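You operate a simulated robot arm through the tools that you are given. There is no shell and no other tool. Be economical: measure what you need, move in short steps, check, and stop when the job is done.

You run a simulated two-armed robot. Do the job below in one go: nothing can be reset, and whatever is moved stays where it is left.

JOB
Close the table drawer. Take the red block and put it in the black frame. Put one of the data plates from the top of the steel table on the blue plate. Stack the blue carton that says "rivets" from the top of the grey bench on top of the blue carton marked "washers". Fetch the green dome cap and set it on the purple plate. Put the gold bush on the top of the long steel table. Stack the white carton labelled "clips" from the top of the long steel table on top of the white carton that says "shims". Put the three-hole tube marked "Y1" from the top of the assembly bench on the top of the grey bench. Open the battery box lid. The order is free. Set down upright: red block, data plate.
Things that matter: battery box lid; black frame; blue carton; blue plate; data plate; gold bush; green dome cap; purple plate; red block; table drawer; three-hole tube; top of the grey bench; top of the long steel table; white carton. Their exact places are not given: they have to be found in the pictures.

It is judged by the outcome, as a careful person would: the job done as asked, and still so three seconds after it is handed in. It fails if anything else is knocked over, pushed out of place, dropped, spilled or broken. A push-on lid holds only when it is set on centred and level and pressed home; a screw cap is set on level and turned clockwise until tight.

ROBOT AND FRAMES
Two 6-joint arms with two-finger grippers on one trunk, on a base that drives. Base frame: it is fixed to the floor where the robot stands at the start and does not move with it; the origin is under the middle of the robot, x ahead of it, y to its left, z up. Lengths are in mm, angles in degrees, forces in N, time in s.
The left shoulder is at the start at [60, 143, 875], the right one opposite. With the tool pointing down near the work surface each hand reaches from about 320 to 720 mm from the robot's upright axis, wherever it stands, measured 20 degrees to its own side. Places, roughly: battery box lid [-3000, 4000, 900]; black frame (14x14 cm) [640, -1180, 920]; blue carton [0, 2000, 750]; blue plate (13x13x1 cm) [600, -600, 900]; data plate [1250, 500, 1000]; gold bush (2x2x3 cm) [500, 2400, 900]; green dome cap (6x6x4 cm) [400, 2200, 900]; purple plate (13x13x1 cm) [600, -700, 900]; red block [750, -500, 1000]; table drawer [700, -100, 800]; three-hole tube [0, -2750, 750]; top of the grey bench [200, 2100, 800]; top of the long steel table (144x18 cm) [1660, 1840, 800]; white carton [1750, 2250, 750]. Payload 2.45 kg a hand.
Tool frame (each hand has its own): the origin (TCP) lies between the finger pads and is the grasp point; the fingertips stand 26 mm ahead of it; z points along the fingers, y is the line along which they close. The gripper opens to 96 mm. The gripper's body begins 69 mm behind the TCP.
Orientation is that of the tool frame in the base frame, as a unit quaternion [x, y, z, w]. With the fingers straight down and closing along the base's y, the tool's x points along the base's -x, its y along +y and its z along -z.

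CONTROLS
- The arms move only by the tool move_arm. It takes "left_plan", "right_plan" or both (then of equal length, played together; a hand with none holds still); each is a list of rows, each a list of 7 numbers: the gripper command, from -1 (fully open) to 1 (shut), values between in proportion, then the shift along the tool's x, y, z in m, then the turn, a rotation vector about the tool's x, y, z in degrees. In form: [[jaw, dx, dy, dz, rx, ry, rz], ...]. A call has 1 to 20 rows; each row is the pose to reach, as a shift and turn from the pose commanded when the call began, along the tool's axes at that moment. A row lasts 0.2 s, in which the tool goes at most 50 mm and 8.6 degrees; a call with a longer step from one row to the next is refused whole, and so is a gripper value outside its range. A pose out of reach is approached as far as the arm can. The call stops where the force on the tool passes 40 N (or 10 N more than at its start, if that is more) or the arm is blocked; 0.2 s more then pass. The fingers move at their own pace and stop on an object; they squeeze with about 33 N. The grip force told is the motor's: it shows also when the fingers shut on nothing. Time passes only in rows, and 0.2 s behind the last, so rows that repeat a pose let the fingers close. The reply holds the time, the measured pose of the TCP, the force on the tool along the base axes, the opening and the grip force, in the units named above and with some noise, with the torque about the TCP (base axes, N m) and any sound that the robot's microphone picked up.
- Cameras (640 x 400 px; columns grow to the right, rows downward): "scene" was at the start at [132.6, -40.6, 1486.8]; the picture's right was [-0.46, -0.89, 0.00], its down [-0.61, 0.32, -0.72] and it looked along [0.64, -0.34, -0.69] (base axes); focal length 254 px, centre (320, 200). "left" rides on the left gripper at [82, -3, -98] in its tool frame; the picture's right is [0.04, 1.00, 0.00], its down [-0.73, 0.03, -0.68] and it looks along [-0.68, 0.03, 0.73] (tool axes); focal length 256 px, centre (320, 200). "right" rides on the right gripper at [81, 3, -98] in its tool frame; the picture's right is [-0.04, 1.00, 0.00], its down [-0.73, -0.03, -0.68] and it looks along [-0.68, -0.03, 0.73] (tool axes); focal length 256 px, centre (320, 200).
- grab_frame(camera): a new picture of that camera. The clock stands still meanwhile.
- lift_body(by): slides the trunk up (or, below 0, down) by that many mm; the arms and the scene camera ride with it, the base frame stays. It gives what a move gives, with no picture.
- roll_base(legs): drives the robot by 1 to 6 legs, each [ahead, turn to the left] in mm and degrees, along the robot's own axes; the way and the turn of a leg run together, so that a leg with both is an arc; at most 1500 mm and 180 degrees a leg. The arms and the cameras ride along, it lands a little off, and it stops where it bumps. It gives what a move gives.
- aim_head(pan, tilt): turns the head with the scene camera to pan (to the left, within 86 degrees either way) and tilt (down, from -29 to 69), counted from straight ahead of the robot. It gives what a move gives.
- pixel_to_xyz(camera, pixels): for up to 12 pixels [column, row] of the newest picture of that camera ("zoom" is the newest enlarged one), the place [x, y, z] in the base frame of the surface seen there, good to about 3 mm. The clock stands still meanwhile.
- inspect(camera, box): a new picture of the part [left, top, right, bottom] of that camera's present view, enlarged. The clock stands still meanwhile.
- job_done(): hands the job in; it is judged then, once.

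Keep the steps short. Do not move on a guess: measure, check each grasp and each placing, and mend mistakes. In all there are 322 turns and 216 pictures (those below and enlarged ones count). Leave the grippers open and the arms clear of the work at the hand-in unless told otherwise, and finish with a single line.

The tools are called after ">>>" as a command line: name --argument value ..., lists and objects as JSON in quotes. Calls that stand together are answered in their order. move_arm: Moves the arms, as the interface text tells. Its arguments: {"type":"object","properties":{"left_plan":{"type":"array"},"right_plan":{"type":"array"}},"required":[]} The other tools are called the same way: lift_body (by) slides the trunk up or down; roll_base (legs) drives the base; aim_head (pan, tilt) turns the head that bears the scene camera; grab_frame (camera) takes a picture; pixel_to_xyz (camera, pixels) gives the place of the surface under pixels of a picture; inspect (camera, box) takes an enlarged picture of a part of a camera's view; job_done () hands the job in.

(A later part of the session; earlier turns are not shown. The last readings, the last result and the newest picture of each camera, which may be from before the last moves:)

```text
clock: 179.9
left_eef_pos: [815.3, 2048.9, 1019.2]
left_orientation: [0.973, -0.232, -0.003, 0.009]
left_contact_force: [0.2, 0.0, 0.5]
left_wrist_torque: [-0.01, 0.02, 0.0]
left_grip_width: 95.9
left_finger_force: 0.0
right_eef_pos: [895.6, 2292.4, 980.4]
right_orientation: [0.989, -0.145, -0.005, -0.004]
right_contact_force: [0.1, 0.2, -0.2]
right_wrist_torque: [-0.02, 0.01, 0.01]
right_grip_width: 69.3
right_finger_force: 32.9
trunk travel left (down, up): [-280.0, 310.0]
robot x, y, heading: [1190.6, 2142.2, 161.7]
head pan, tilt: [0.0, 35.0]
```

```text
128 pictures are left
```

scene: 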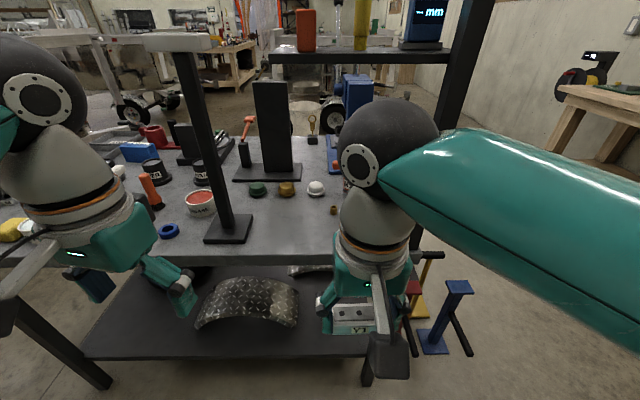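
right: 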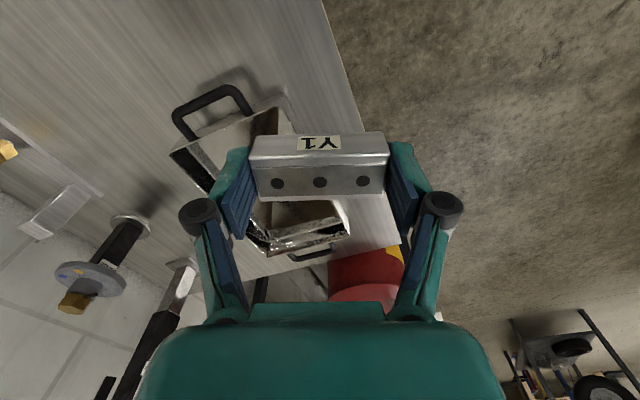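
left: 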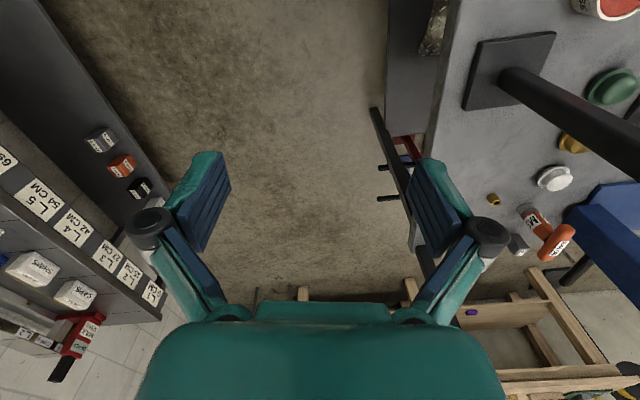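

Now I'll drive 200 mm ahead.

>>> roll_base --legs '[[200, 0]]'

>>> grab_frame --camera "right"

```text
clock: 181.5
left_eef_pos: [620.5, 2113.3, 1017.7]
left_orientation: [0.973, -0.232, -0.003, 0.009]
left_contact_force: [-0.3, 0.0, -0.8]
left_wrist_torque: [-0.06, 0.01, 0.01]
left_grip_width: 96.0
left_finger_force: 0.1
right_eef_pos: [703.6, 2355.9, 979.9]
right_orientation: [0.989, -0.144, -0.004, -0.004]
right_contact_force: [1.0, -0.4, -0.1]
right_wrist_torque: [-0.02, -0.04, -0.01]
right_grip_width: 69.1
right_finger_force: 32.9
trunk travel left (down, up): [-280.0, 310.0]
robot x, y, heading: [994.3, 2205.5, 161.8]
head pan, tilt: [0.0, 35.0]
```

```text
127 pictures are left
```

right: 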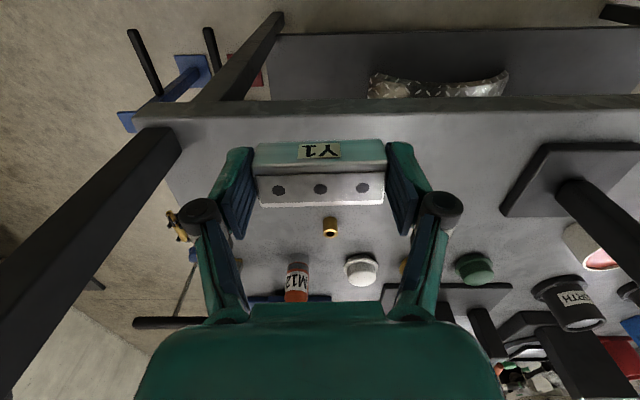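

I'll place Y1 at about (563,2266), clear of the post foot and bush. Moving there at z≈930, with the left hand pulled back.

>>> move_arm --right_plan '[[1, -0.02, 0.025, 0.01, 0, 0, 0], [1, -0.04, 0.05, 0.02, 0, 0, 0], [1, -0.065, 0.075, 0.03, 0, 0, 0], [1, -0.09, 0.1, 0.04, 0, 0, 0], [1, -0.109, 0.126, 0.05, 0, 0, 0], [1, -0.109, 0.126, 0.05, 0, 0, 0]]' --left_plan '[[-1, 0.02, 0.02, 0, 0, 0, 0], [-1, 0.05, 0.04, 0, 0, 0, 0], [-1, 0.08, 0.06, 0, 0, 0, 0], [-1, 0.1, 0.08, 0, 0, 0, 0], [-1, 0.12, 0.1, 0, 0, 0, 0], [-1, 0.12, 0.1, 0, 0, 0, 0]]'

>>> grab_frame --camera "right"

>>> grab_frame --camera "scene"

```text
clock: 182.9
left_eef_pos: [683.8, 1967.8, 1020.4]
left_orientation: [0.973, -0.232, -0.003, 0.009]
left_contact_force: [-0.4, -0.1, 0.2]
left_wrist_torque: [0.03, 0.0, 0.02]
left_grip_width: 96.2
left_finger_force: 0.1
right_eef_pos: [561.8, 2267.0, 930.4]
right_orientation: [0.989, -0.145, -0.005, -0.004]
right_contact_force: [-0.1, 0.2, -1.1]
right_wrist_torque: [0.02, -0.01, 0.03]
right_grip_width: 69.0
right_finger_force: 32.8
trunk travel left (down, up): [-280.0, 310.0]
robot x, y, heading: [994.6, 2203.4, 161.8]
head pan, tilt: [0.0, 35.0]
```

```text
126 pictures are left
```

right: 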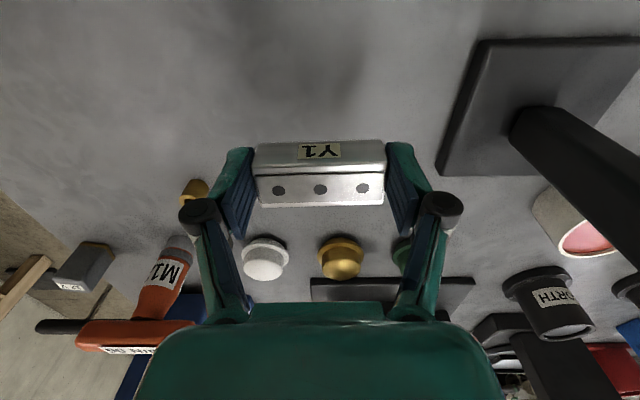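

```text
125 pictures are left
```

scene: 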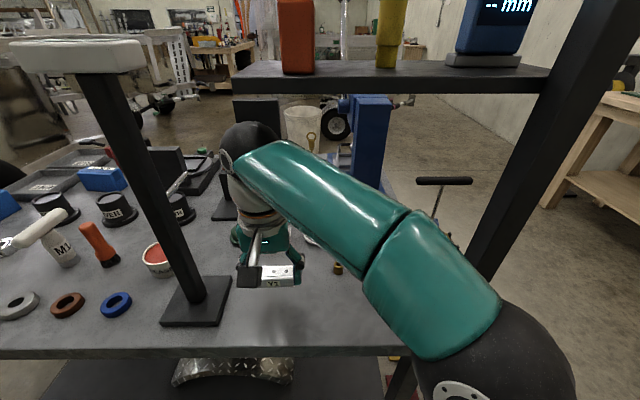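

>>> move_arm --right_plan '[[1, 0, 0, 0.025, 0, 0, 0], [1, 0, 0, 0.045, 0, 0, 0], [1, 0, 0, 0.054, 0, 0, 0], [1, 0, 0, 0.058, 0, 0, 0], [1, 0, 0, 0.06, 0, 0, 0], [1, 0, 0, 0.06, 0, 0, 0]]'

```text
clock: 184.3
left_eef_pos: [684.2, 1970.1, 1020.6]
left_orientation: [0.973, -0.232, -0.003, 0.009]
left_contact_force: [-0.3, -0.1, -0.1]
left_wrist_torque: [0.02, 0.03, 0.01]
left_grip_width: 96.1
left_finger_force: 0.0
right_eef_pos: [561.5, 2267.1, 871.1]
right_orientation: [0.989, -0.145, -0.005, -0.003]
right_contact_force: [-0.2, 0.0, -0.6]
right_wrist_torque: [-0.03, 0.02, 0.02]
right_grip_width: 69.1
right_finger_force: 33.5
trunk travel left (down, up): [-280.0, 310.0]
robot x, y, heading: [994.8, 2205.1, 161.5]
head pan, tilt: [0.0, 35.0]
```

>>> move_arm --right_plan '[[1, 0, 0, 0.001, 0, 0, 0], [1, 0, 0, 0.002, 0, 0, 0], [1, 0, 0, 0.003, 0, 0, 0], [1, 0, 0, 0.003, 0, 0, 0]]'

```text
clock: 185.3
left_eef_pos: [684.4, 1969.2, 1020.8]
left_orientation: [0.973, -0.231, -0.003, 0.009]
left_contact_force: [1.2, -0.1, 0.5]
left_wrist_torque: [0.0, -0.04, 0.0]
left_grip_width: 96.1
left_finger_force: 0.0
right_eef_pos: [562.1, 2268.0, 868.7]
right_orientation: [0.989, -0.145, -0.007, -0.003]
right_contact_force: [-1.9, 0.6, 11.4]
right_wrist_torque: [-0.26, 0.02, -0.03]
right_grip_width: 69.3
right_finger_force: 33.0
trunk travel left (down, up): [-280.0, 310.0]
robot x, y, heading: [997.5, 2207.5, 161.6]
head pan, tilt: [0.0, 35.0]
```

Contact at 11 N. I'll open and rise straight up.

>>> move_arm --right_plan '[[1, 0, 0, -0.001, 0, 0, 0], [0, 0, 0, -0.001, 0, 0, 0], [-0.9, 0, 0, -0.001, 0, 0, 0], [-0.9, 0, 0, -0.001, 0, 0, 0], [-0.9, 0, 0, -0.03, 0, 0, 0], [-0.9, 0, 0, -0.07, 0, 0, 0], [-0.9, 0, 0, -0.11, 0, 0, 0]]'

>>> grab_frame --camera "right"

```text
clock: 186.9
left_eef_pos: [690.0, 1968.6, 1021.9]
left_orientation: [0.973, -0.231, -0.006, 0.01]
left_contact_force: [-0.2, 1.1, -0.1]
left_wrist_torque: [-0.03, -0.02, -0.01]
left_grip_width: 95.9
left_finger_force: 0.1
right_eef_pos: [575.5, 2283.0, 967.4]
right_orientation: [0.988, -0.149, 0.015, -0.019]
right_contact_force: [0.4, 0.6, 0.0]
right_wrist_torque: [0.0, 0.02, 0.0]
right_grip_width: 91.1
right_finger_force: 0.1
trunk travel left (down, up): [-280.0, 310.0]
robot x, y, heading: [992.6, 2208.3, 161.9]
head pan, tilt: [0.0, 35.0]
```

```text
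124 pictures are left
```

right: 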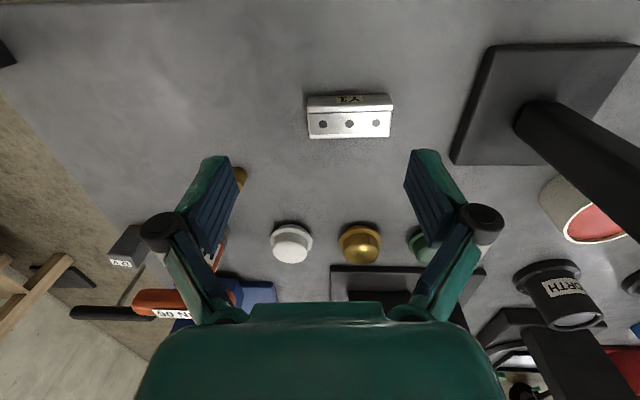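

Y1 is down and free. The hand drifted ~18 mm while rising, which suggests the arm is touching something. I'll look.

>>> grab_frame --camera "scene"

>>> grab_frame --camera "left"

```text
123 pictures are left
```

scene: 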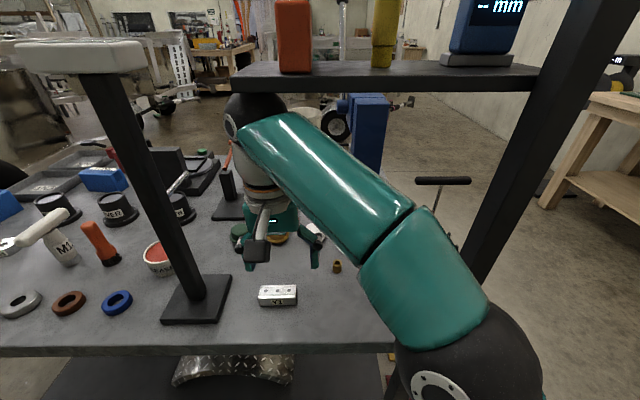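

```text
122 pictures are left
```

left: 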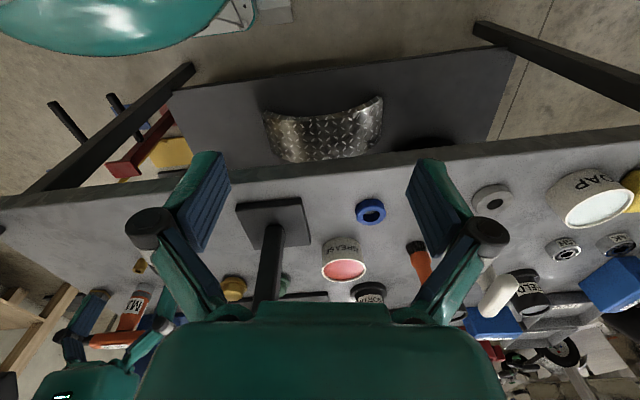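

The wrist sphere is just under the shelf. I'll lower 35 mm, then go towards the green dome at that height, with a narrowed opening.

>>> move_arm --right_plan '[[-0.58, 0, 0, -0.09, 0, 0, 0], [-0.58, 0, 0, -0.075, 0, 0, 0]]'

```text
refused: row 1 steps farther than a row can; nothing moved
```

>>> move_arm --right_plan '[[-0.58, 0, 0, 0.02, 0, 0, 0], [-0.58, 0, 0, 0.035, 0, 0, 0], [-0.58, 0, 0, 0.035, 0, 0, 0]]'

```text
clock: 187.7
left_eef_pos: [682.6, 1969.1, 1021.9]
left_orientation: [0.973, -0.232, -0.003, 0.008]
left_contact_force: [-0.5, -0.5, 0.2]
left_wrist_torque: [-0.02, 0.01, -0.01]
left_grip_width: 96.0
left_finger_force: 0.0
right_eef_pos: [562.5, 2268.2, 944.6]
right_orientation: [0.99, -0.143, -0.006, -0.003]
right_contact_force: [0.2, 0.2, -0.7]
right_wrist_torque: [-0.02, -0.01, 0.0]
right_grip_width: 75.9
right_finger_force: 0.0
trunk travel left (down, up): [-280.0, 310.0]
robot x, y, heading: [995.9, 2205.6, 161.6]
head pan, tilt: [0.0, 35.0]
```

Free again. I'll move partway towards the domes and measure them.

>>> move_arm --right_plan '[[-0.58, -0.02, 0.025, 0, 0, 0, 0], [-0.58, -0.045, 0.05, 0, 0, 0, 0], [-0.58, -0.07, 0.08, 0, 0, 0, 0], [-0.58, -0.07, 0.11, 0, 0, 0, 0], [-0.58, -0.07, 0.11, 0, 0, 0, 0]]'

>>> grab_frame --camera "right"

```text
clock: 188.3
left_eef_pos: [679.7, 1971.5, 1021.7]
left_orientation: [0.972, -0.233, -0.002, 0.01]
left_contact_force: [-0.9, 0.7, -1.1]
left_wrist_torque: [-0.05, -0.13, -0.02]
left_grip_width: 96.2
left_finger_force: 0.0
right_eef_pos: [551.6, 2304.9, 962.4]
right_orientation: [0.985, -0.167, 0.033, -0.022]
right_contact_force: [-1.0, 0.3, -0.9]
right_wrist_torque: [-0.04, -0.08, -0.02]
right_grip_width: 75.7
right_finger_force: 0.0
right hand out of reach, approached as far as the arm can: row 2, 3
trunk travel left (down, up): [-280.0, 310.0]
robot x, y, heading: [995.4, 2211.3, 161.7]
head pan, tilt: [0.0, 35.0]
stopped in row 3 (right hand): the arm was blocked; the commanded pose is now the measured one
```

```text
121 pictures are left
```

right: 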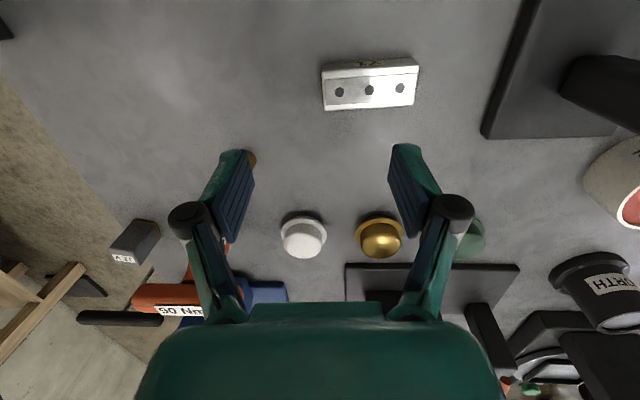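

The right arm is blocked by the shelf above. I'll back it out: down 25 mm, straighten the tilt, then retreat towards the aisle.

>>> move_arm --right_plan '[[-0.58, 0, 0, 0.012, -1, -1, 0], [-0.58, 0, 0, 0.025, -3, -3.3, 0], [-0.58, 0.03, 0, 0.027, -3.1, -3.3, 0], [-0.58, 0.07, -0.001, 0.029, -3.1, -3.3, 0], [-0.58, 0.11, -0.002, 0.031, -3.1, -3.3, 0], [-0.58, 0.15, -0.003, 0.033, -3.1, -3.3, 0], [-0.58, 0.2, -0.004, 0.036, -3.1, -3.3, 0], [-0.58, 0.24, -0.005, 0.038, -3.1, -3.3, 0]]'

>>> grab_frame --camera "scene"

```text
refused: row 7 steps farther than a row can; nothing moved
```

```text
120 pictures are left
```

scene: 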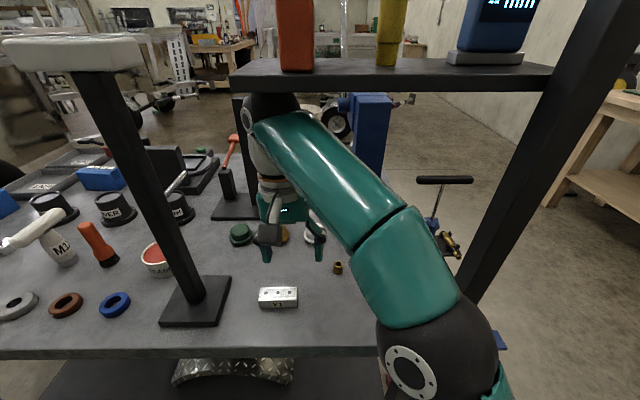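

>>> move_arm --right_plan '[[-0.58, 0, 0, 0.012, -1, -1, 0], [-0.58, 0, 0, 0.025, -3, -3.3, 0], [-0.58, 0.03, 0, 0.027, -3.1, -3.3, 0], [-0.58, 0.07, -0.001, 0.029, -3.1, -3.3, 0], [-0.58, 0.11, -0.002, 0.031, -3.1, -3.3, 0], [-0.58, 0.15, -0.003, 0.033, -3.1, -3.3, 0], [-0.58, 0.19, -0.004, 0.036, -3.1, -3.3, 0], [-0.58, 0.23, -0.005, 0.038, -3.1, -3.3, 0]]'

>>> grab_frame --camera "scene"

```text
clock: 190.0
left_eef_pos: [683.8, 1968.2, 1022.5]
left_orientation: [0.973, -0.232, -0.003, 0.009]
left_contact_force: [-0.9, 0.1, 0.3]
left_wrist_torque: [-0.01, -0.07, -0.01]
left_grip_width: 96.2
left_finger_force: 0.1
right_eef_pos: [736.0, 2246.0, 939.8]
right_orientation: [0.985, -0.172, -0.014, 0.002]
right_contact_force: [-17.5, 4.4, 3.0]
right_wrist_torque: [-0.66, -2.06, 0.09]
right_grip_width: 75.7
right_finger_force: 0.1
trunk travel left (down, up): [-280.0, 310.0]
robot x, y, heading: [999.1, 2207.8, 161.8]
head pan, tilt: [0.0, 35.0]
stopped in row 8 (right hand): the force on the tool passed its limit at 128 N (the readings are from after the stop); the commanded pose is now the measured one
```

```text
119 pictures are left
```

scene: 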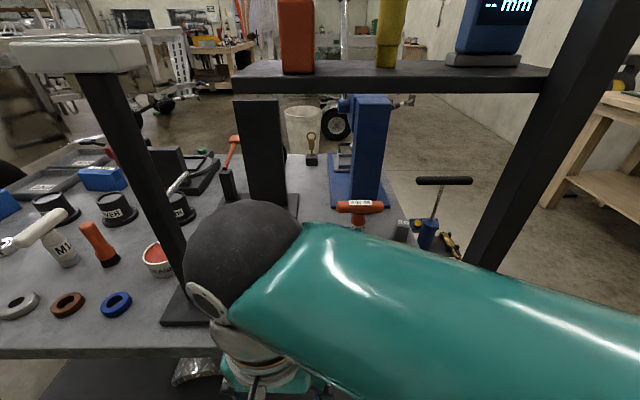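

I pulled the hand in too far and it touched the robot's own body. I'll ease it forward 60 mm.

>>> move_arm --right_plan '[[-0.58, -0.03, -0.01, 0, 0, 0, 0], [-0.58, -0.06, -0.03, 0, 0, 0, 0], [-0.58, -0.06, -0.05, 0, 0, 0, 0]]'

>>> inspect --camera "scene" --box '[60, 140, 440, 380]'

```text
clock: 190.8
left_eef_pos: [684.2, 1968.4, 1022.2]
left_orientation: [0.973, -0.232, -0.004, 0.009]
left_contact_force: [0.3, -0.2, -0.3]
left_wrist_torque: [-0.02, -0.02, 0.02]
left_grip_width: 95.8
left_finger_force: 0.0
right_eef_pos: [697.2, 2313.9, 941.1]
right_orientation: [0.985, -0.17, -0.012, 0.003]
right_contact_force: [-0.8, 0.3, -0.3]
right_wrist_torque: [0.01, 0.0, 0.01]
right_grip_width: 75.9
right_finger_force: 0.1
trunk travel left (down, up): [-280.0, 310.0]
robot x, y, heading: [993.6, 2206.9, 161.7]
head pan, tilt: [0.0, 35.0]
```

```text
1.67 times, centred on (250, 260) of scene
```

zoom: 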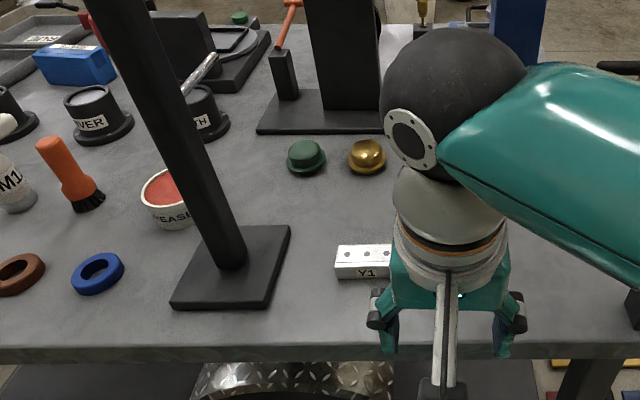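

Nothing was disturbed. Next the gold bush with the right hand: I'll move above it at z≈915, staying below the shelf.

>>> move_arm --right_plan '[[-0.4, -0.035, -0.003, 0.01, 0, 0, 0], [-0.4, -0.07, -0.007, 0.02, 0, 0, 0], [-0.4, -0.105, -0.012, 0.025, 0, 0, 0], [-0.4, -0.14, -0.016, 0.025, 0, 0, 0], [-0.4, -0.17, -0.02, 0.025, 0, 0, 0], [-0.4, -0.17, -0.02, 0.025, 0, 0, 0]]'

>>> grab_frame --camera "right"

```text
clock: 192.2
left_eef_pos: [684.0, 1969.2, 1022.1]
left_orientation: [0.973, -0.231, -0.004, 0.009]
left_contact_force: [-0.2, -0.2, 0.4]
left_wrist_torque: [0.02, 0.0, 0.0]
left_grip_width: 95.9
left_finger_force: 0.0
right_eef_pos: [544.0, 2389.9, 919.5]
right_orientation: [0.985, -0.171, -0.012, 0.002]
right_contact_force: [0.1, -0.7, 0.0]
right_wrist_torque: [-0.01, 0.01, -0.03]
right_grip_width: 67.4
right_finger_force: 0.1
trunk travel left (down, up): [-280.0, 310.0]
robot x, y, heading: [993.7, 2207.8, 161.8]
head pan, tilt: [0.0, 35.0]
```

```text
117 pictures are left
```

right: 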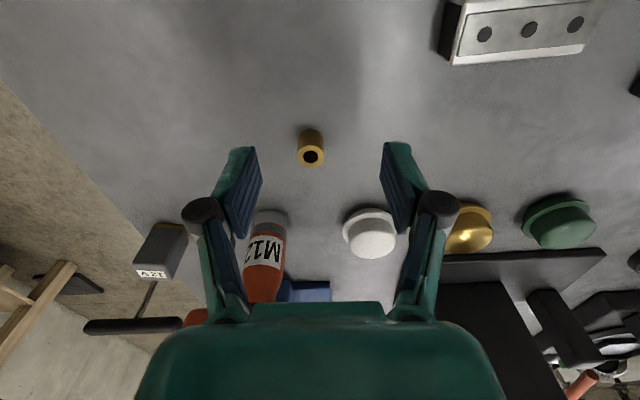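

>>> pixel_to_xyz --camera "right" --pixels '[[303, 157], [319, 157], [311, 165], [311, 148], [311, 137], [565, 217], [540, 225], [590, 220], [560, 200], [470, 228], [372, 230]]'

```text
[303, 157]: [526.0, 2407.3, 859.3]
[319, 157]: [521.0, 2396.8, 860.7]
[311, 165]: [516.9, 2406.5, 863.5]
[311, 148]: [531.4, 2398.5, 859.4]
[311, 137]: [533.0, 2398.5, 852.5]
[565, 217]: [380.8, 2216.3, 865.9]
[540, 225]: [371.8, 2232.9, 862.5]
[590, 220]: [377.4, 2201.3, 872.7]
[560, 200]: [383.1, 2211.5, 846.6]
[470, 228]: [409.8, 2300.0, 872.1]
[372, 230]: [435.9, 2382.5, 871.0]
```

The bush is at (524,2402), top z≈862. I'll descend with its axis centred and close.

>>> move_arm --right_plan '[[-0.4, -0.023, -0.006, 0, 0, 0, 0], [-0.4, -0.023, -0.006, 0.02, 0, 0, 0], [-0.4, -0.023, -0.006, 0.037, 0, 0, 0], [-0.4, -0.023, -0.006, 0.047, 0, 0, 0], [-0.4, -0.023, -0.006, 0.05, 0, 0, 0], [-0.4, -0.023, -0.006, 0.05, 0, 0, 0]]'

>>> grab_frame --camera "right"

```text
clock: 193.6
left_eef_pos: [683.8, 1968.7, 1022.4]
left_orientation: [0.973, -0.232, -0.003, 0.008]
left_contact_force: [0.0, 0.6, 0.1]
left_wrist_torque: [0.0, -0.01, -0.01]
left_grip_width: 95.8
left_finger_force: 0.0
right_eef_pos: [522.9, 2403.3, 870.4]
right_orientation: [0.985, -0.171, -0.013, 0.001]
right_contact_force: [-0.1, -0.3, 0.2]
right_wrist_torque: [-0.01, 0.0, 0.01]
right_grip_width: 67.2
right_finger_force: 0.1
trunk travel left (down, up): [-280.0, 310.0]
robot x, y, heading: [995.1, 2206.9, 161.3]
head pan, tilt: [0.0, 35.0]
```

```text
116 pictures are left
```

right: 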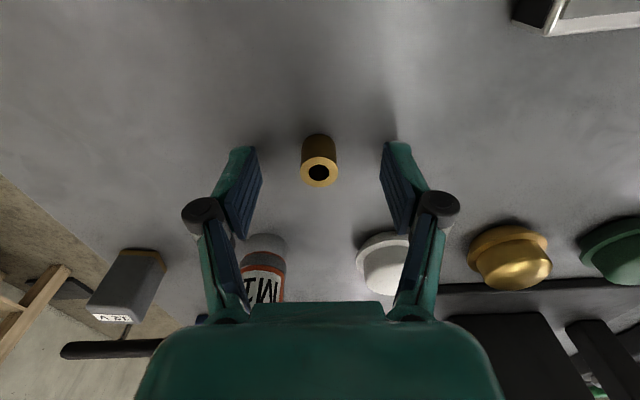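

>>> move_arm --right_plan '[[1, 0, 0, 0, 0, 0, 0], [1, 0, 0, 0, 0, 0, 0], [1, 0, 0, 0, 0, 0, 0], [1, 0, 0, -0.03, 0, 0, 0]]'

>>> grab_frame --camera "right"

```text
clock: 194.6
left_eef_pos: [682.8, 1968.2, 1021.6]
left_orientation: [0.972, -0.233, -0.003, 0.009]
left_contact_force: [-0.2, 1.2, 0.3]
left_wrist_torque: [-0.01, -0.04, -0.02]
left_grip_width: 96.1
left_finger_force: 0.0
right_eef_pos: [524.4, 2401.9, 901.0]
right_orientation: [0.985, -0.171, -0.011, 0.003]
right_contact_force: [-0.2, -0.5, -0.2]
right_wrist_torque: [-0.02, -0.02, -0.02]
right_grip_width: 18.3
right_finger_force: 33.3
trunk travel left (down, up): [-280.0, 310.0]
robot x, y, heading: [996.4, 2208.6, 161.6]
head pan, tilt: [0.0, 35.0]
```

```text
115 pictures are left
```

right: 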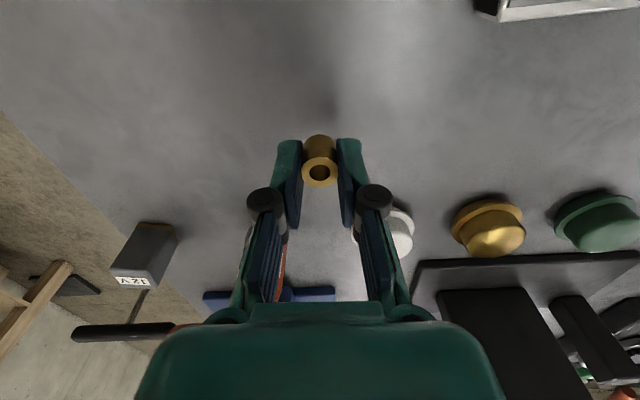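

The bush is gripped (18 mm). I'll retract it towards the aisle at z≈930, a little to the left.

>>> move_arm --right_plan '[[1, 0.03, 0, -0.03, 0, 0, 0], [1, 0.07, 0.01, -0.03, 0, 0, 0], [1, 0.11, 0.03, -0.03, 0, 0, 0], [1, 0.15, 0.05, -0.04, 0, 0, 0], [1, 0.17, 0.07, -0.06, 0, 0, 0], [1, 0.17, 0.08, -0.06, 0, 0, 0]]'

>>> roll_base --legs '[[0, 20], [-330, 0], [0, -20]]'

```text
clock: 196.0
left_eef_pos: [683.8, 1969.1, 1021.5]
left_orientation: [0.973, -0.232, -0.003, 0.01]
left_contact_force: [0.0, 0.1, -1.0]
left_wrist_torque: [0.0, 0.01, 0.03]
left_grip_width: 95.9
left_finger_force: 0.0
right_eef_pos: [659.3, 2270.1, 958.9]
right_orientation: [0.985, -0.171, -0.013, 0.001]
right_contact_force: [0.3, 0.2, -0.6]
right_wrist_torque: [-0.04, 0.0, -0.03]
right_grip_width: 18.3
right_finger_force: 32.7
trunk travel left (down, up): [-280.0, 310.0]
robot x, y, heading: [998.1, 2207.3, 162.0]
head pan, tilt: [0.0, 35.0]
```

```text
clock: 200.6
left_eef_pos: [1013.1, 1978.2, 1021.4]
left_orientation: [0.973, -0.231, -0.002, 0.009]
left_contact_force: [-0.3, -1.0, -0.2]
left_wrist_torque: [0.0, -0.04, 0.0]
left_grip_width: 96.2
left_finger_force: 0.0
right_eef_pos: [985.3, 2279.5, 958.2]
right_orientation: [0.985, -0.17, -0.011, 0.002]
right_contact_force: [0.0, -0.2, 0.4]
right_wrist_torque: [0.01, -0.06, 0.04]
right_grip_width: 18.5
right_finger_force: 33.2
trunk travel left (down, up): [-280.0, 310.0]
robot x, y, heading: [1321.4, 2207.4, 162.3]
head pan, tilt: [0.0, 35.0]
```

>>> roll_base --legs '[[320, 0], [0, 10]]'

>>> grab_frame --camera "scene"

>>> grab_frame --camera "left"

```text
clock: 203.5
left_eef_pos: [750.9, 2026.4, 1022.1]
left_orientation: [0.99, -0.143, -0.002, 0.01]
left_contact_force: [-0.1, 0.5, 0.1]
left_wrist_torque: [-0.02, -0.01, 0.02]
left_grip_width: 96.0
left_finger_force: 0.2
right_eef_pos: [671.5, 2320.1, 957.1]
right_orientation: [0.997, -0.082, -0.013, 0.002]
right_contact_force: [-1.4, 0.1, 0.0]
right_wrist_torque: [-0.02, 0.02, 0.04]
right_grip_width: 18.5
right_finger_force: 32.5
trunk travel left (down, up): [-280.0, 310.0]
robot x, y, heading: [1012.8, 2307.9, 172.0]
head pan, tilt: [0.0, 35.0]
```

```text
114 pictures are left
```

scene: 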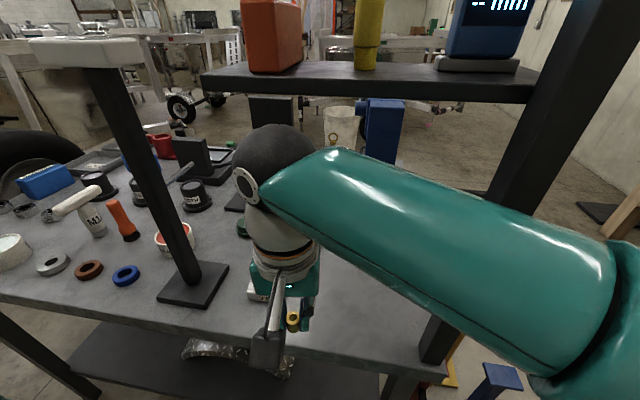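

```text
113 pictures are left
```

left: 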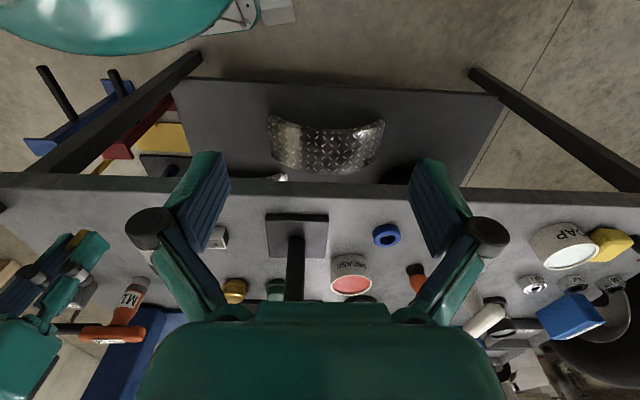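

I'll move the right hand 60 mm right, and bring the left hand in between post 1 and the right hand, down to z≈925.

>>> move_arm --left_plan '[[-0.58, -0.03, -0.027, 0.02, 0, 0, 0], [-0.58, -0.06, -0.054, 0.04, 0, 0, 0], [-0.58, -0.09, -0.08, 0.055, 0, 0, 0], [-0.58, -0.12, -0.105, 0.075, 0, 0, 0], [-0.58, -0.158, -0.135, 0.09, 0, 0, 0], [-0.58, -0.19, -0.128, 0.097, 0, 0, 0], [-0.58, -0.22, -0.12, 0.097, 0, 0, 0], [-0.58, -0.25, -0.113, 0.097, 0, 0, 0], [-0.58, -0.25, -0.113, 0.097, 0, 0, 0]]' --right_plan '[[1, 0, -0.03, 0, 0, 0, 0], [1, 0, -0.06, 0, 0, 0, 0], [1, 0, -0.06, 0, 0, 0, 0], [1, 0, -0.06, 0, 0, 0, 0], [1, 0, -0.06, 0, 0, 0, 0], [1, 0, -0.06, 0, 0, 0, 0], [1, 0, -0.06, 0, 0, 0, 0], [1, 0, -0.06, 0, 0, 0, 0], [1, 0, -0.06, 0, 0, 0, 0]]'

>>> grab_frame --camera "left"

>>> grab_frame --camera "scene"

```text
refused: row 5 steps farther than a row can; nothing moved
```

```text
112 pictures are left
```

left: 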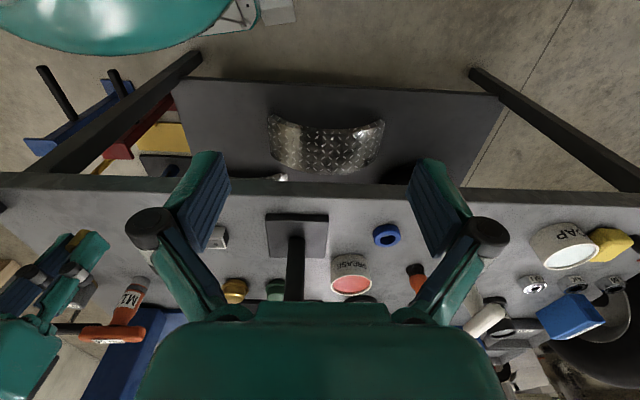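

```text
111 pictures are left
```

scene: 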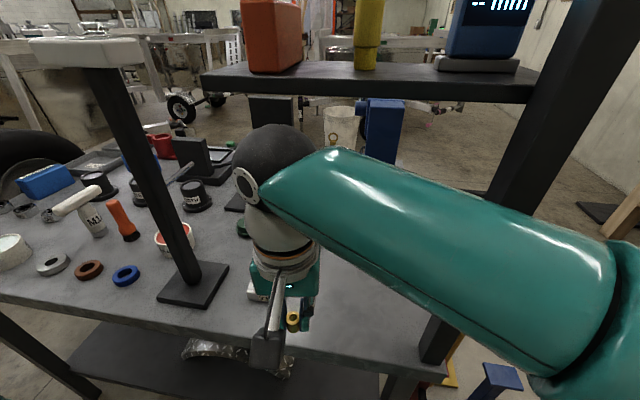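

I'll split the fifth step, and from now on I'll keep moves well within the limit.

>>> move_arm --left_plan '[[-0.58, -0.03, -0.025, 0.02, 0, 0, 0], [-0.58, -0.06, -0.05, 0.04, 0, 0, 0], [-0.58, -0.09, -0.075, 0.055, 0, 0, 0], [-0.58, -0.115, -0.1, 0.07, 0, 0, 0], [-0.58, -0.14, -0.12, 0.085, 0, 0, 0], [-0.58, -0.16, -0.135, 0.095, 0, 0, 0], [-0.58, -0.19, -0.128, 0.097, 0, 0, 0], [-0.58, -0.22, -0.12, 0.097, 0, 0, 0], [-0.58, -0.25, -0.113, 0.097, 0, 0, 0], [-0.58, -0.25, -0.113, 0.097, 0, 0, 0]]' --right_plan '[[1, 0, -0.03, 0, 0, 0, 0], [1, 0, -0.06, 0, 0, 0, 0], [1, 0, -0.06, 0, 0, 0, 0], [1, 0, -0.06, 0, 0, 0, 0], [1, 0, -0.06, 0, 0, 0, 0], [1, 0, -0.06, 0, 0, 0, 0], [1, 0, -0.06, 0, 0, 0, 0], [1, 0, -0.06, 0, 0, 0, 0], [1, 0, -0.06, 0, 0, 0, 0], [1, 0, -0.06, 0, 0, 0, 0]]'

>>> grab_frame --camera "left"

>>> grab_frame --camera "scene"

```text
clock: 205.7
left_eef_pos: [543.1, 2203.6, 925.8]
left_orientation: [0.989, -0.144, -0.002, 0.009]
left_contact_force: [0.9, 0.5, -0.5]
left_wrist_torque: [0.03, 0.03, -0.03]
left_grip_width: 75.7
left_finger_force: 0.0
right_eef_pos: [681.8, 2379.0, 957.9]
right_orientation: [0.996, -0.083, -0.011, 0.004]
right_contact_force: [0.0, 0.3, 0.3]
right_wrist_torque: [-0.01, -0.02, 0.03]
right_grip_width: 18.1
right_finger_force: 33.3
trunk travel left (down, up): [-280.0, 310.0]
robot x, y, heading: [1014.3, 2305.6, 171.9]
head pan, tilt: [0.0, 35.0]
```

```text
110 pictures are left
```

left: 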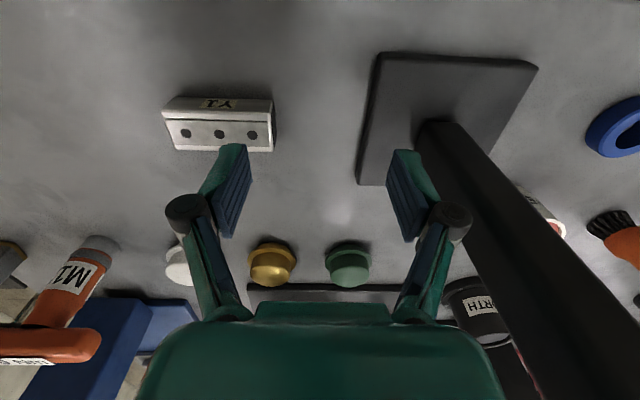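

```text
109 pictures are left
```

scene: 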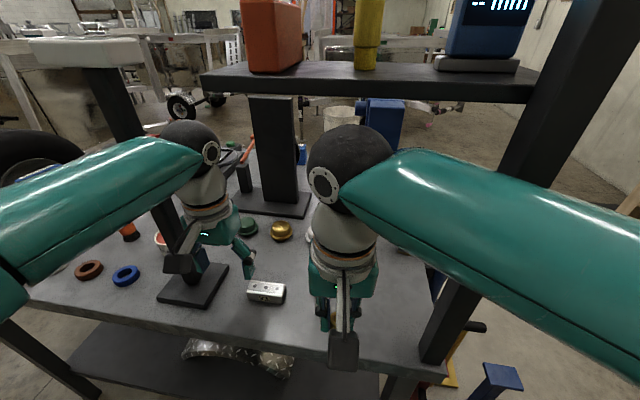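

The left forearm comes in from the left near post 1. I'll measure its clearance before going deeper.

>>> pixel_to_xyz --camera "scene" --pixels '[[20, 200], [60, 185], [110, 165], [150, 155], [190, 130], [125, 110], [188, 150], [100, 45], [250, 226], [281, 231]]'

```text
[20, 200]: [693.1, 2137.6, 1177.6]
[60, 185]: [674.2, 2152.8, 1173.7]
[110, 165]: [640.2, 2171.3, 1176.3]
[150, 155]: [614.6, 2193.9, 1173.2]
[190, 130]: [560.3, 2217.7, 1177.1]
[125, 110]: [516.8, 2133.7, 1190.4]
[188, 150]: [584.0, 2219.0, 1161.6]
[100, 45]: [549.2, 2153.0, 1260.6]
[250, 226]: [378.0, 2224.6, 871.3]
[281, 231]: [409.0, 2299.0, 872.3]
```

There's enough clearance if I tilt the hand 38° forward, so the wrist stays on the aisle side of the post. I'll tilt and turn first, then move to a pre-grasp above and in front of the dome.

>>> move_arm --left_plan '[[-0.58, 0, 0, 0, -1.2, -6.2, -3.5], [-0.58, 0, 0, 0, -2.4, -12.5, -7.1], [-0.58, 0, 0, 0, -3.7, -18.7, -10.7], [-0.58, 0, 0, 0, -4.9, -25, -14.3], [-0.58, 0, 0, 0, -6.1, -31.2, -17.9], [-0.58, 0, 0, 0, -7.4, -37.5, -21.5], [-0.58, -0.03, 0.006, -0.002, -7.4, -37.5, -21.5], [-0.58, -0.065, 0.013, -0.004, -7.4, -37.5, -21.5], [-0.58, -0.1, 0.02, -0.007, -7.4, -37.5, -21.5], [-0.58, -0.1, 0.02, -0.007, -7.4, -37.5, -21.5]]'

>>> grab_frame --camera "left"

>>> grab_frame --camera "scene"

```text
clock: 207.9
left_eef_pos: [441.9, 2218.6, 931.4]
left_orientation: [0.943, 0.044, -0.33, 0.025]
left_contact_force: [0.2, 0.0, -0.1]
left_wrist_torque: [-0.03, 0.01, 0.0]
left_grip_width: 75.5
left_finger_force: 0.1
right_eef_pos: [681.6, 2378.5, 957.7]
right_orientation: [0.996, -0.083, -0.012, 0.004]
right_contact_force: [-0.1, 0.1, -1.5]
right_wrist_torque: [0.02, 0.0, 0.0]
right_grip_width: 18.4
right_finger_force: 33.0
trunk travel left (down, up): [-280.0, 310.0]
robot x, y, heading: [1012.2, 2306.0, 171.9]
head pan, tilt: [0.0, 35.0]
```

```text
108 pictures are left
```

left: 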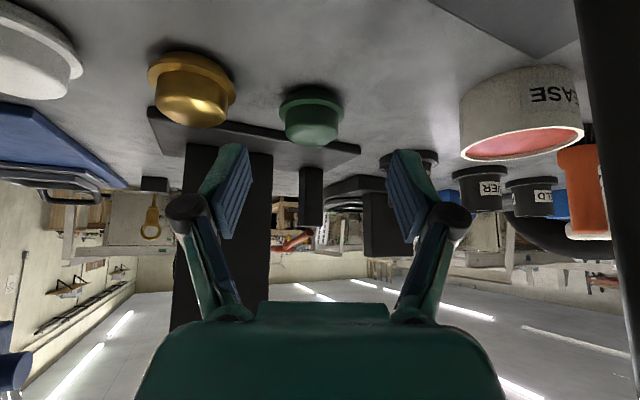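

```text
107 pictures are left
```

scene: 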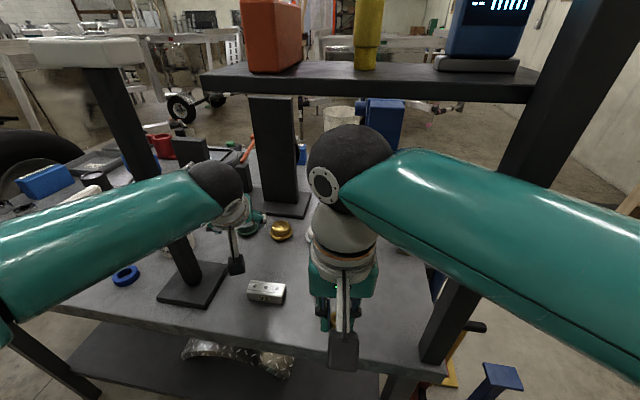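

>>> pixel_to_xyz --camera "left" --pixels '[[312, 120], [290, 122], [334, 118], [312, 140], [312, 95], [283, 112], [342, 106], [195, 95], [313, 88]]'

>>> pixel_to_xyz --camera "scene" --pixels '[[215, 180], [150, 195], [100, 215], [180, 240], [170, 200]]'

```text
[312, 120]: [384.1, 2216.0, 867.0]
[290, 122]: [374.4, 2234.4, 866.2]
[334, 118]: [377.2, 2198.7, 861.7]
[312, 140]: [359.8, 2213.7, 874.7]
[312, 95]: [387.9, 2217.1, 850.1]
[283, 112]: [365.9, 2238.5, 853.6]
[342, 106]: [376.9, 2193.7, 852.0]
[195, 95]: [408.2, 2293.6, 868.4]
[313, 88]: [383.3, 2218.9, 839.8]
```

```text
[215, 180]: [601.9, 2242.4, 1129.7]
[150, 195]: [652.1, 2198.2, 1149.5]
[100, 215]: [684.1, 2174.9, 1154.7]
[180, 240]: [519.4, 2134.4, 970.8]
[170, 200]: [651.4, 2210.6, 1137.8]
```

The dome crown is centred near (368,2215). I'll advance along the finger direction to straddle the crown above its brim.

>>> move_arm --left_plan '[[-0.58, -0.02, -0.003, 0.0, 0, 0, 0], [-0.58, -0.021, -0.003, 0.03, 0, 0, 0], [-0.58, -0.021, -0.003, 0.055, 0, 0, 0], [-0.58, -0.021, -0.003, 0.075, 0, 0, 0], [-0.58, -0.021, -0.003, 0.083, 0, 0, 0], [-0.58, -0.021, -0.003, 0.083, 0, 0, 0]]'

>>> grab_frame --camera "left"

>>> grab_frame --camera "scene"

```text
clock: 209.3
left_eef_pos: [373.3, 2211.3, 879.4]
left_orientation: [0.943, 0.043, -0.329, 0.024]
left_contact_force: [0.5, -0.9, 0.0]
left_wrist_torque: [0.01, -0.01, 0.0]
left_grip_width: 76.1
left_finger_force: 0.1
right_eef_pos: [682.3, 2379.9, 958.0]
right_orientation: [0.997, -0.083, -0.012, 0.004]
right_contact_force: [0.1, -0.6, 0.0]
right_wrist_torque: [0.01, 0.0, -0.03]
right_grip_width: 18.2
right_finger_force: 32.8
trunk travel left (down, up): [-280.0, 310.0]
robot x, y, heading: [1013.8, 2309.6, 172.0]
head pan, tilt: [0.0, 35.0]
```

```text
106 pictures are left
```

left: 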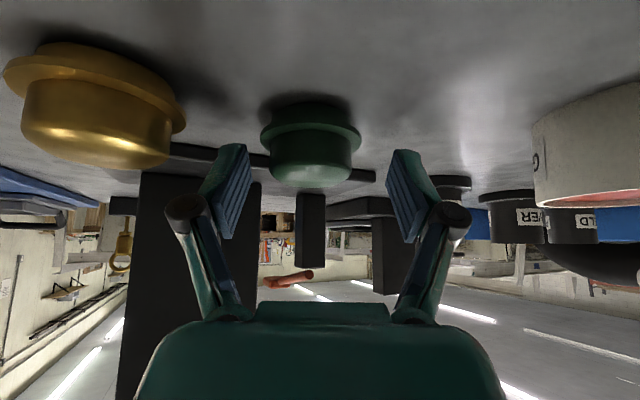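

```text
105 pictures are left
```

scene: 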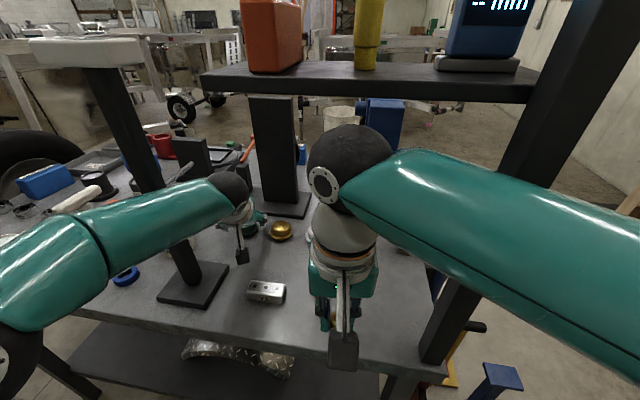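

The dome is between the fingers. I'll shift 3 mm and close.

>>> move_arm --left_plan '[[-0.58, 0, -0.003, 0, 0, 0, 0], [0.3, 0, -0.003, 0, 0, 0, 0], [1, 0, -0.003, 0, 0, 0, 0], [1, 0, -0.003, 0, 0, 0, 0], [1, 0, -0.003, 0, 0, 0, 0]]'

>>> grab_frame --camera "left"

```text
clock: 210.5
left_eef_pos: [372.7, 2214.7, 880.1]
left_orientation: [0.943, 0.044, -0.33, 0.024]
left_contact_force: [-0.9, 0.0, 6.4]
left_wrist_torque: [0.12, 0.14, 0.04]
left_grip_width: 43.6
left_finger_force: 33.3
right_eef_pos: [681.7, 2379.3, 958.3]
right_orientation: [0.996, -0.083, -0.013, 0.003]
right_contact_force: [0.1, -0.4, -0.3]
right_wrist_torque: [-0.01, 0.0, 0.0]
right_grip_width: 18.3
right_finger_force: 32.4
trunk travel left (down, up): [-280.0, 310.0]
robot x, y, heading: [1014.3, 2311.4, 171.8]
head pan, tilt: [0.0, 35.0]
```

```text
104 pictures are left
```

left: 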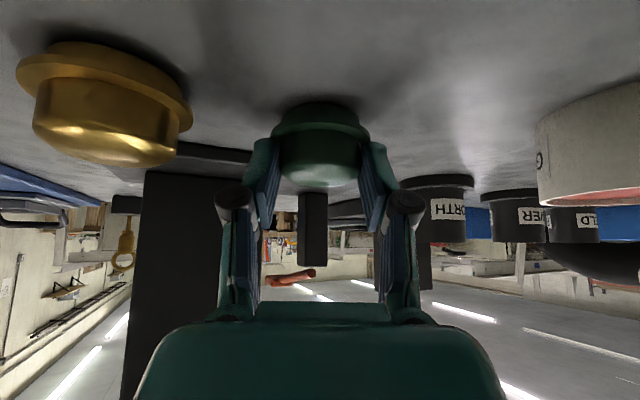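

Gripped at 44 mm. I'll lift 60 mm and withdraw towards the aisle.

>>> move_arm --left_plan '[[1, -0.019, 0, -0.024, 0, 0, 0], [1, -0.0375, 0.001, -0.047, 0, 0, 0], [1, -0.01, 0.007, -0.069, 0, 0, 0], [1, 0.02, 0.013, -0.093, 0, 0, 0], [1, 0.05, 0.019, -0.117, 0, 0, 0], [1, 0.08, 0.026, -0.141, 0, 0, 0], [1, 0.094, 0.029, -0.152, 0, 0, 0]]'

>>> grab_frame --camera "scene"

```text
clock: 212.1
left_eef_pos: [544.4, 2202.2, 939.0]
left_orientation: [0.943, 0.044, -0.328, 0.025]
left_contact_force: [0.1, -0.5, -0.3]
left_wrist_torque: [-0.02, 0.01, 0.0]
left_grip_width: 43.7
left_finger_force: 33.2
right_eef_pos: [680.6, 2378.7, 958.4]
right_orientation: [0.996, -0.084, -0.012, 0.004]
right_contact_force: [-0.3, -0.4, -0.8]
right_wrist_torque: [0.0, 0.0, 0.0]
right_grip_width: 18.4
right_finger_force: 32.5
trunk travel left (down, up): [-280.0, 310.0]
robot x, y, heading: [1014.9, 2308.1, 172.0]
head pan, tilt: [0.0, 35.0]
```

```text
103 pictures are left
```

scene: 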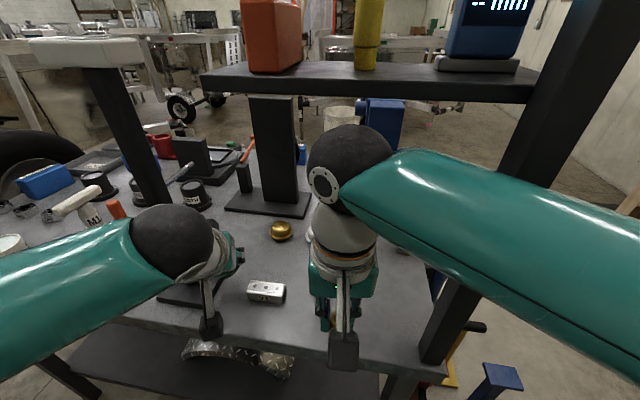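

I'll reverse 260 mm into the aisle, and once clear raise the trunk.

>>> roll_base --legs '[[-260, 0]]'

>>> lift_body --by 220

>>> roll_base --legs '[[0, 45], [0, 45], [0, 40]]'

>>> aim_head --pan 30 --tilt 35

>>> grab_frame --camera "scene"

```text
clock: 214.0
left_eef_pos: [805.7, 2164.6, 940.4]
left_orientation: [0.943, 0.044, -0.33, 0.025]
left_contact_force: [-0.2, -0.5, 0.0]
left_wrist_torque: [-0.03, 0.0, 0.02]
left_grip_width: 43.4
left_finger_force: 32.8
right_eef_pos: [943.7, 2342.7, 958.0]
right_orientation: [0.996, -0.083, -0.013, 0.003]
right_contact_force: [0.3, 0.4, -0.7]
right_wrist_torque: [0.01, 0.02, 0.01]
right_grip_width: 18.2
right_finger_force: 32.7
trunk travel left (down, up): [-280.0, 310.0]
robot x, y, heading: [1276.5, 2272.8, 172.0]
head pan, tilt: [0.0, 35.0]
```

```text
clock: 216.3
left_eef_pos: [805.2, 2164.7, 1161.0]
left_orientation: [0.943, 0.044, -0.33, 0.024]
left_contact_force: [-0.1, -0.1, 0.0]
left_wrist_torque: [0.02, -0.01, -0.01]
left_grip_width: 43.2
left_finger_force: 32.9
right_eef_pos: [942.8, 2341.5, 1178.7]
right_orientation: [0.997, -0.083, -0.012, 0.004]
right_contact_force: [-0.8, 0.2, -0.2]
right_wrist_torque: [0.03, 0.0, 0.0]
right_grip_width: 18.3
right_finger_force: 32.8
trunk travel left (down, up): [-500.0, 90.0]
robot x, y, heading: [1276.9, 2273.6, 172.1]
head pan, tilt: [0.0, 35.0]
```

```text
clock: 221.0
left_eef_pos: [1320.2, 1783.0, 1161.2]
left_orientation: [0.681, 0.654, -0.234, 0.233]
left_contact_force: [1.1, 0.5, -1.0]
left_wrist_torque: [0.03, 0.05, -0.03]
left_grip_width: 43.3
left_finger_force: 33.0
right_eef_pos: [1162.4, 1944.5, 1180.0]
right_orientation: [0.804, 0.594, -0.006, 0.01]
right_contact_force: [1.3, -0.3, -0.2]
right_wrist_torque: [0.01, 0.05, 0.02]
right_grip_width: 18.4
right_finger_force: 33.4
trunk travel left (down, up): [-500.0, 90.0]
robot x, y, heading: [1231.8, 2282.8, -104.6]
head pan, tilt: [0.0, 35.0]
stopped in leg 2: the robot was blocked; the commanded pose is now the measured one
```

```text
clock: 221.9
left_eef_pos: [1316.7, 1786.7, 1160.0]
left_orientation: [0.681, 0.654, -0.232, 0.235]
left_contact_force: [-1.6, 0.2, 0.8]
left_wrist_torque: [-0.01, -0.01, 0.0]
left_grip_width: 43.6
left_finger_force: 33.0
right_eef_pos: [1159.6, 1946.2, 1179.7]
right_orientation: [0.805, 0.594, -0.007, 0.012]
right_contact_force: [0.1, -0.5, -1.2]
right_wrist_torque: [-0.01, -0.07, 0.0]
right_grip_width: 18.2
right_finger_force: 33.2
trunk travel left (down, up): [-500.0, 90.0]
robot x, y, heading: [1230.6, 2276.7, -104.7]
head pan, tilt: [30.0, 35.0]
```

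```text
102 pictures are left
```

scene: 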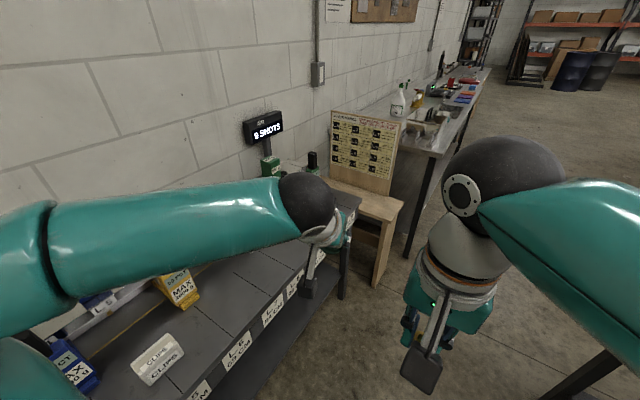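

The CLIPS carton is visible at (158,360). I'll measure it and turn further left for the others.

>>> pixel_to_xyz --camera "scene" --pixels '[[160, 350], [140, 370], [178, 345], [185, 290], [80, 370], [250, 330]]'

>>> roll_base --legs '[[0, 45]]'

>>> aim_head --pan 60 --tilt 45

>>> grab_frame --camera "scene"

>>> grab_frame --camera "right"

```text
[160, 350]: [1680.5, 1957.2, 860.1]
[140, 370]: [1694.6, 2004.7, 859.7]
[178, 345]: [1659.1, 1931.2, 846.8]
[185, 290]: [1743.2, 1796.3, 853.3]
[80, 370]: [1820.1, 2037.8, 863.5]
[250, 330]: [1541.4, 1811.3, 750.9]
```

```text
clock: 224.7
left_eef_pos: [1645.7, 1992.7, 1160.9]
left_orientation: [0.374, 0.867, -0.123, 0.306]
left_contact_force: [-0.3, -0.4, -0.5]
left_wrist_torque: [-0.02, 0.01, 0.01]
left_grip_width: 43.5
left_finger_force: 33.1
right_eef_pos: [1420.4, 1993.4, 1180.5]
right_orientation: [0.513, 0.858, -0.002, 0.014]
right_contact_force: [-0.1, 0.0, -0.6]
right_wrist_torque: [-0.01, -0.03, -0.03]
right_grip_width: 18.5
right_finger_force: 32.8
trunk travel left (down, up): [-500.0, 90.0]
robot x, y, heading: [1210.5, 2267.2, -59.2]
head pan, tilt: [30.0, 35.0]
```

```text
clock: 225.6
left_eef_pos: [1645.8, 1994.4, 1162.0]
left_orientation: [0.375, 0.866, -0.124, 0.307]
left_contact_force: [-0.3, -0.5, -0.7]
left_wrist_torque: [-0.01, 0.02, 0.01]
left_grip_width: 43.4
left_finger_force: 32.9
right_eef_pos: [1419.7, 1992.8, 1179.8]
right_orientation: [0.513, 0.858, -0.002, 0.014]
right_contact_force: [-0.5, -0.4, -0.5]
right_wrist_torque: [-0.01, 0.04, 0.05]
right_grip_width: 18.4
right_finger_force: 32.7
trunk travel left (down, up): [-500.0, 90.0]
robot x, y, heading: [1210.4, 2271.7, -59.2]
head pan, tilt: [60.0, 45.0]
```

```text
101 pictures are left
```

scene: 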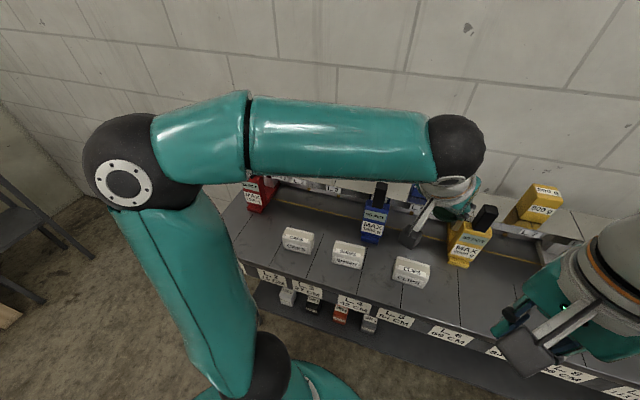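

```text
100 pictures are left
```

right: 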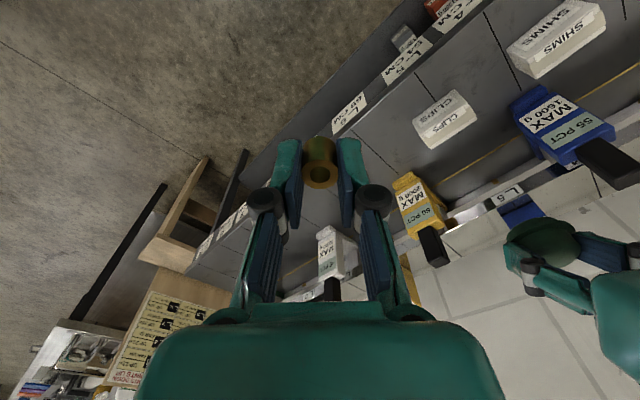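

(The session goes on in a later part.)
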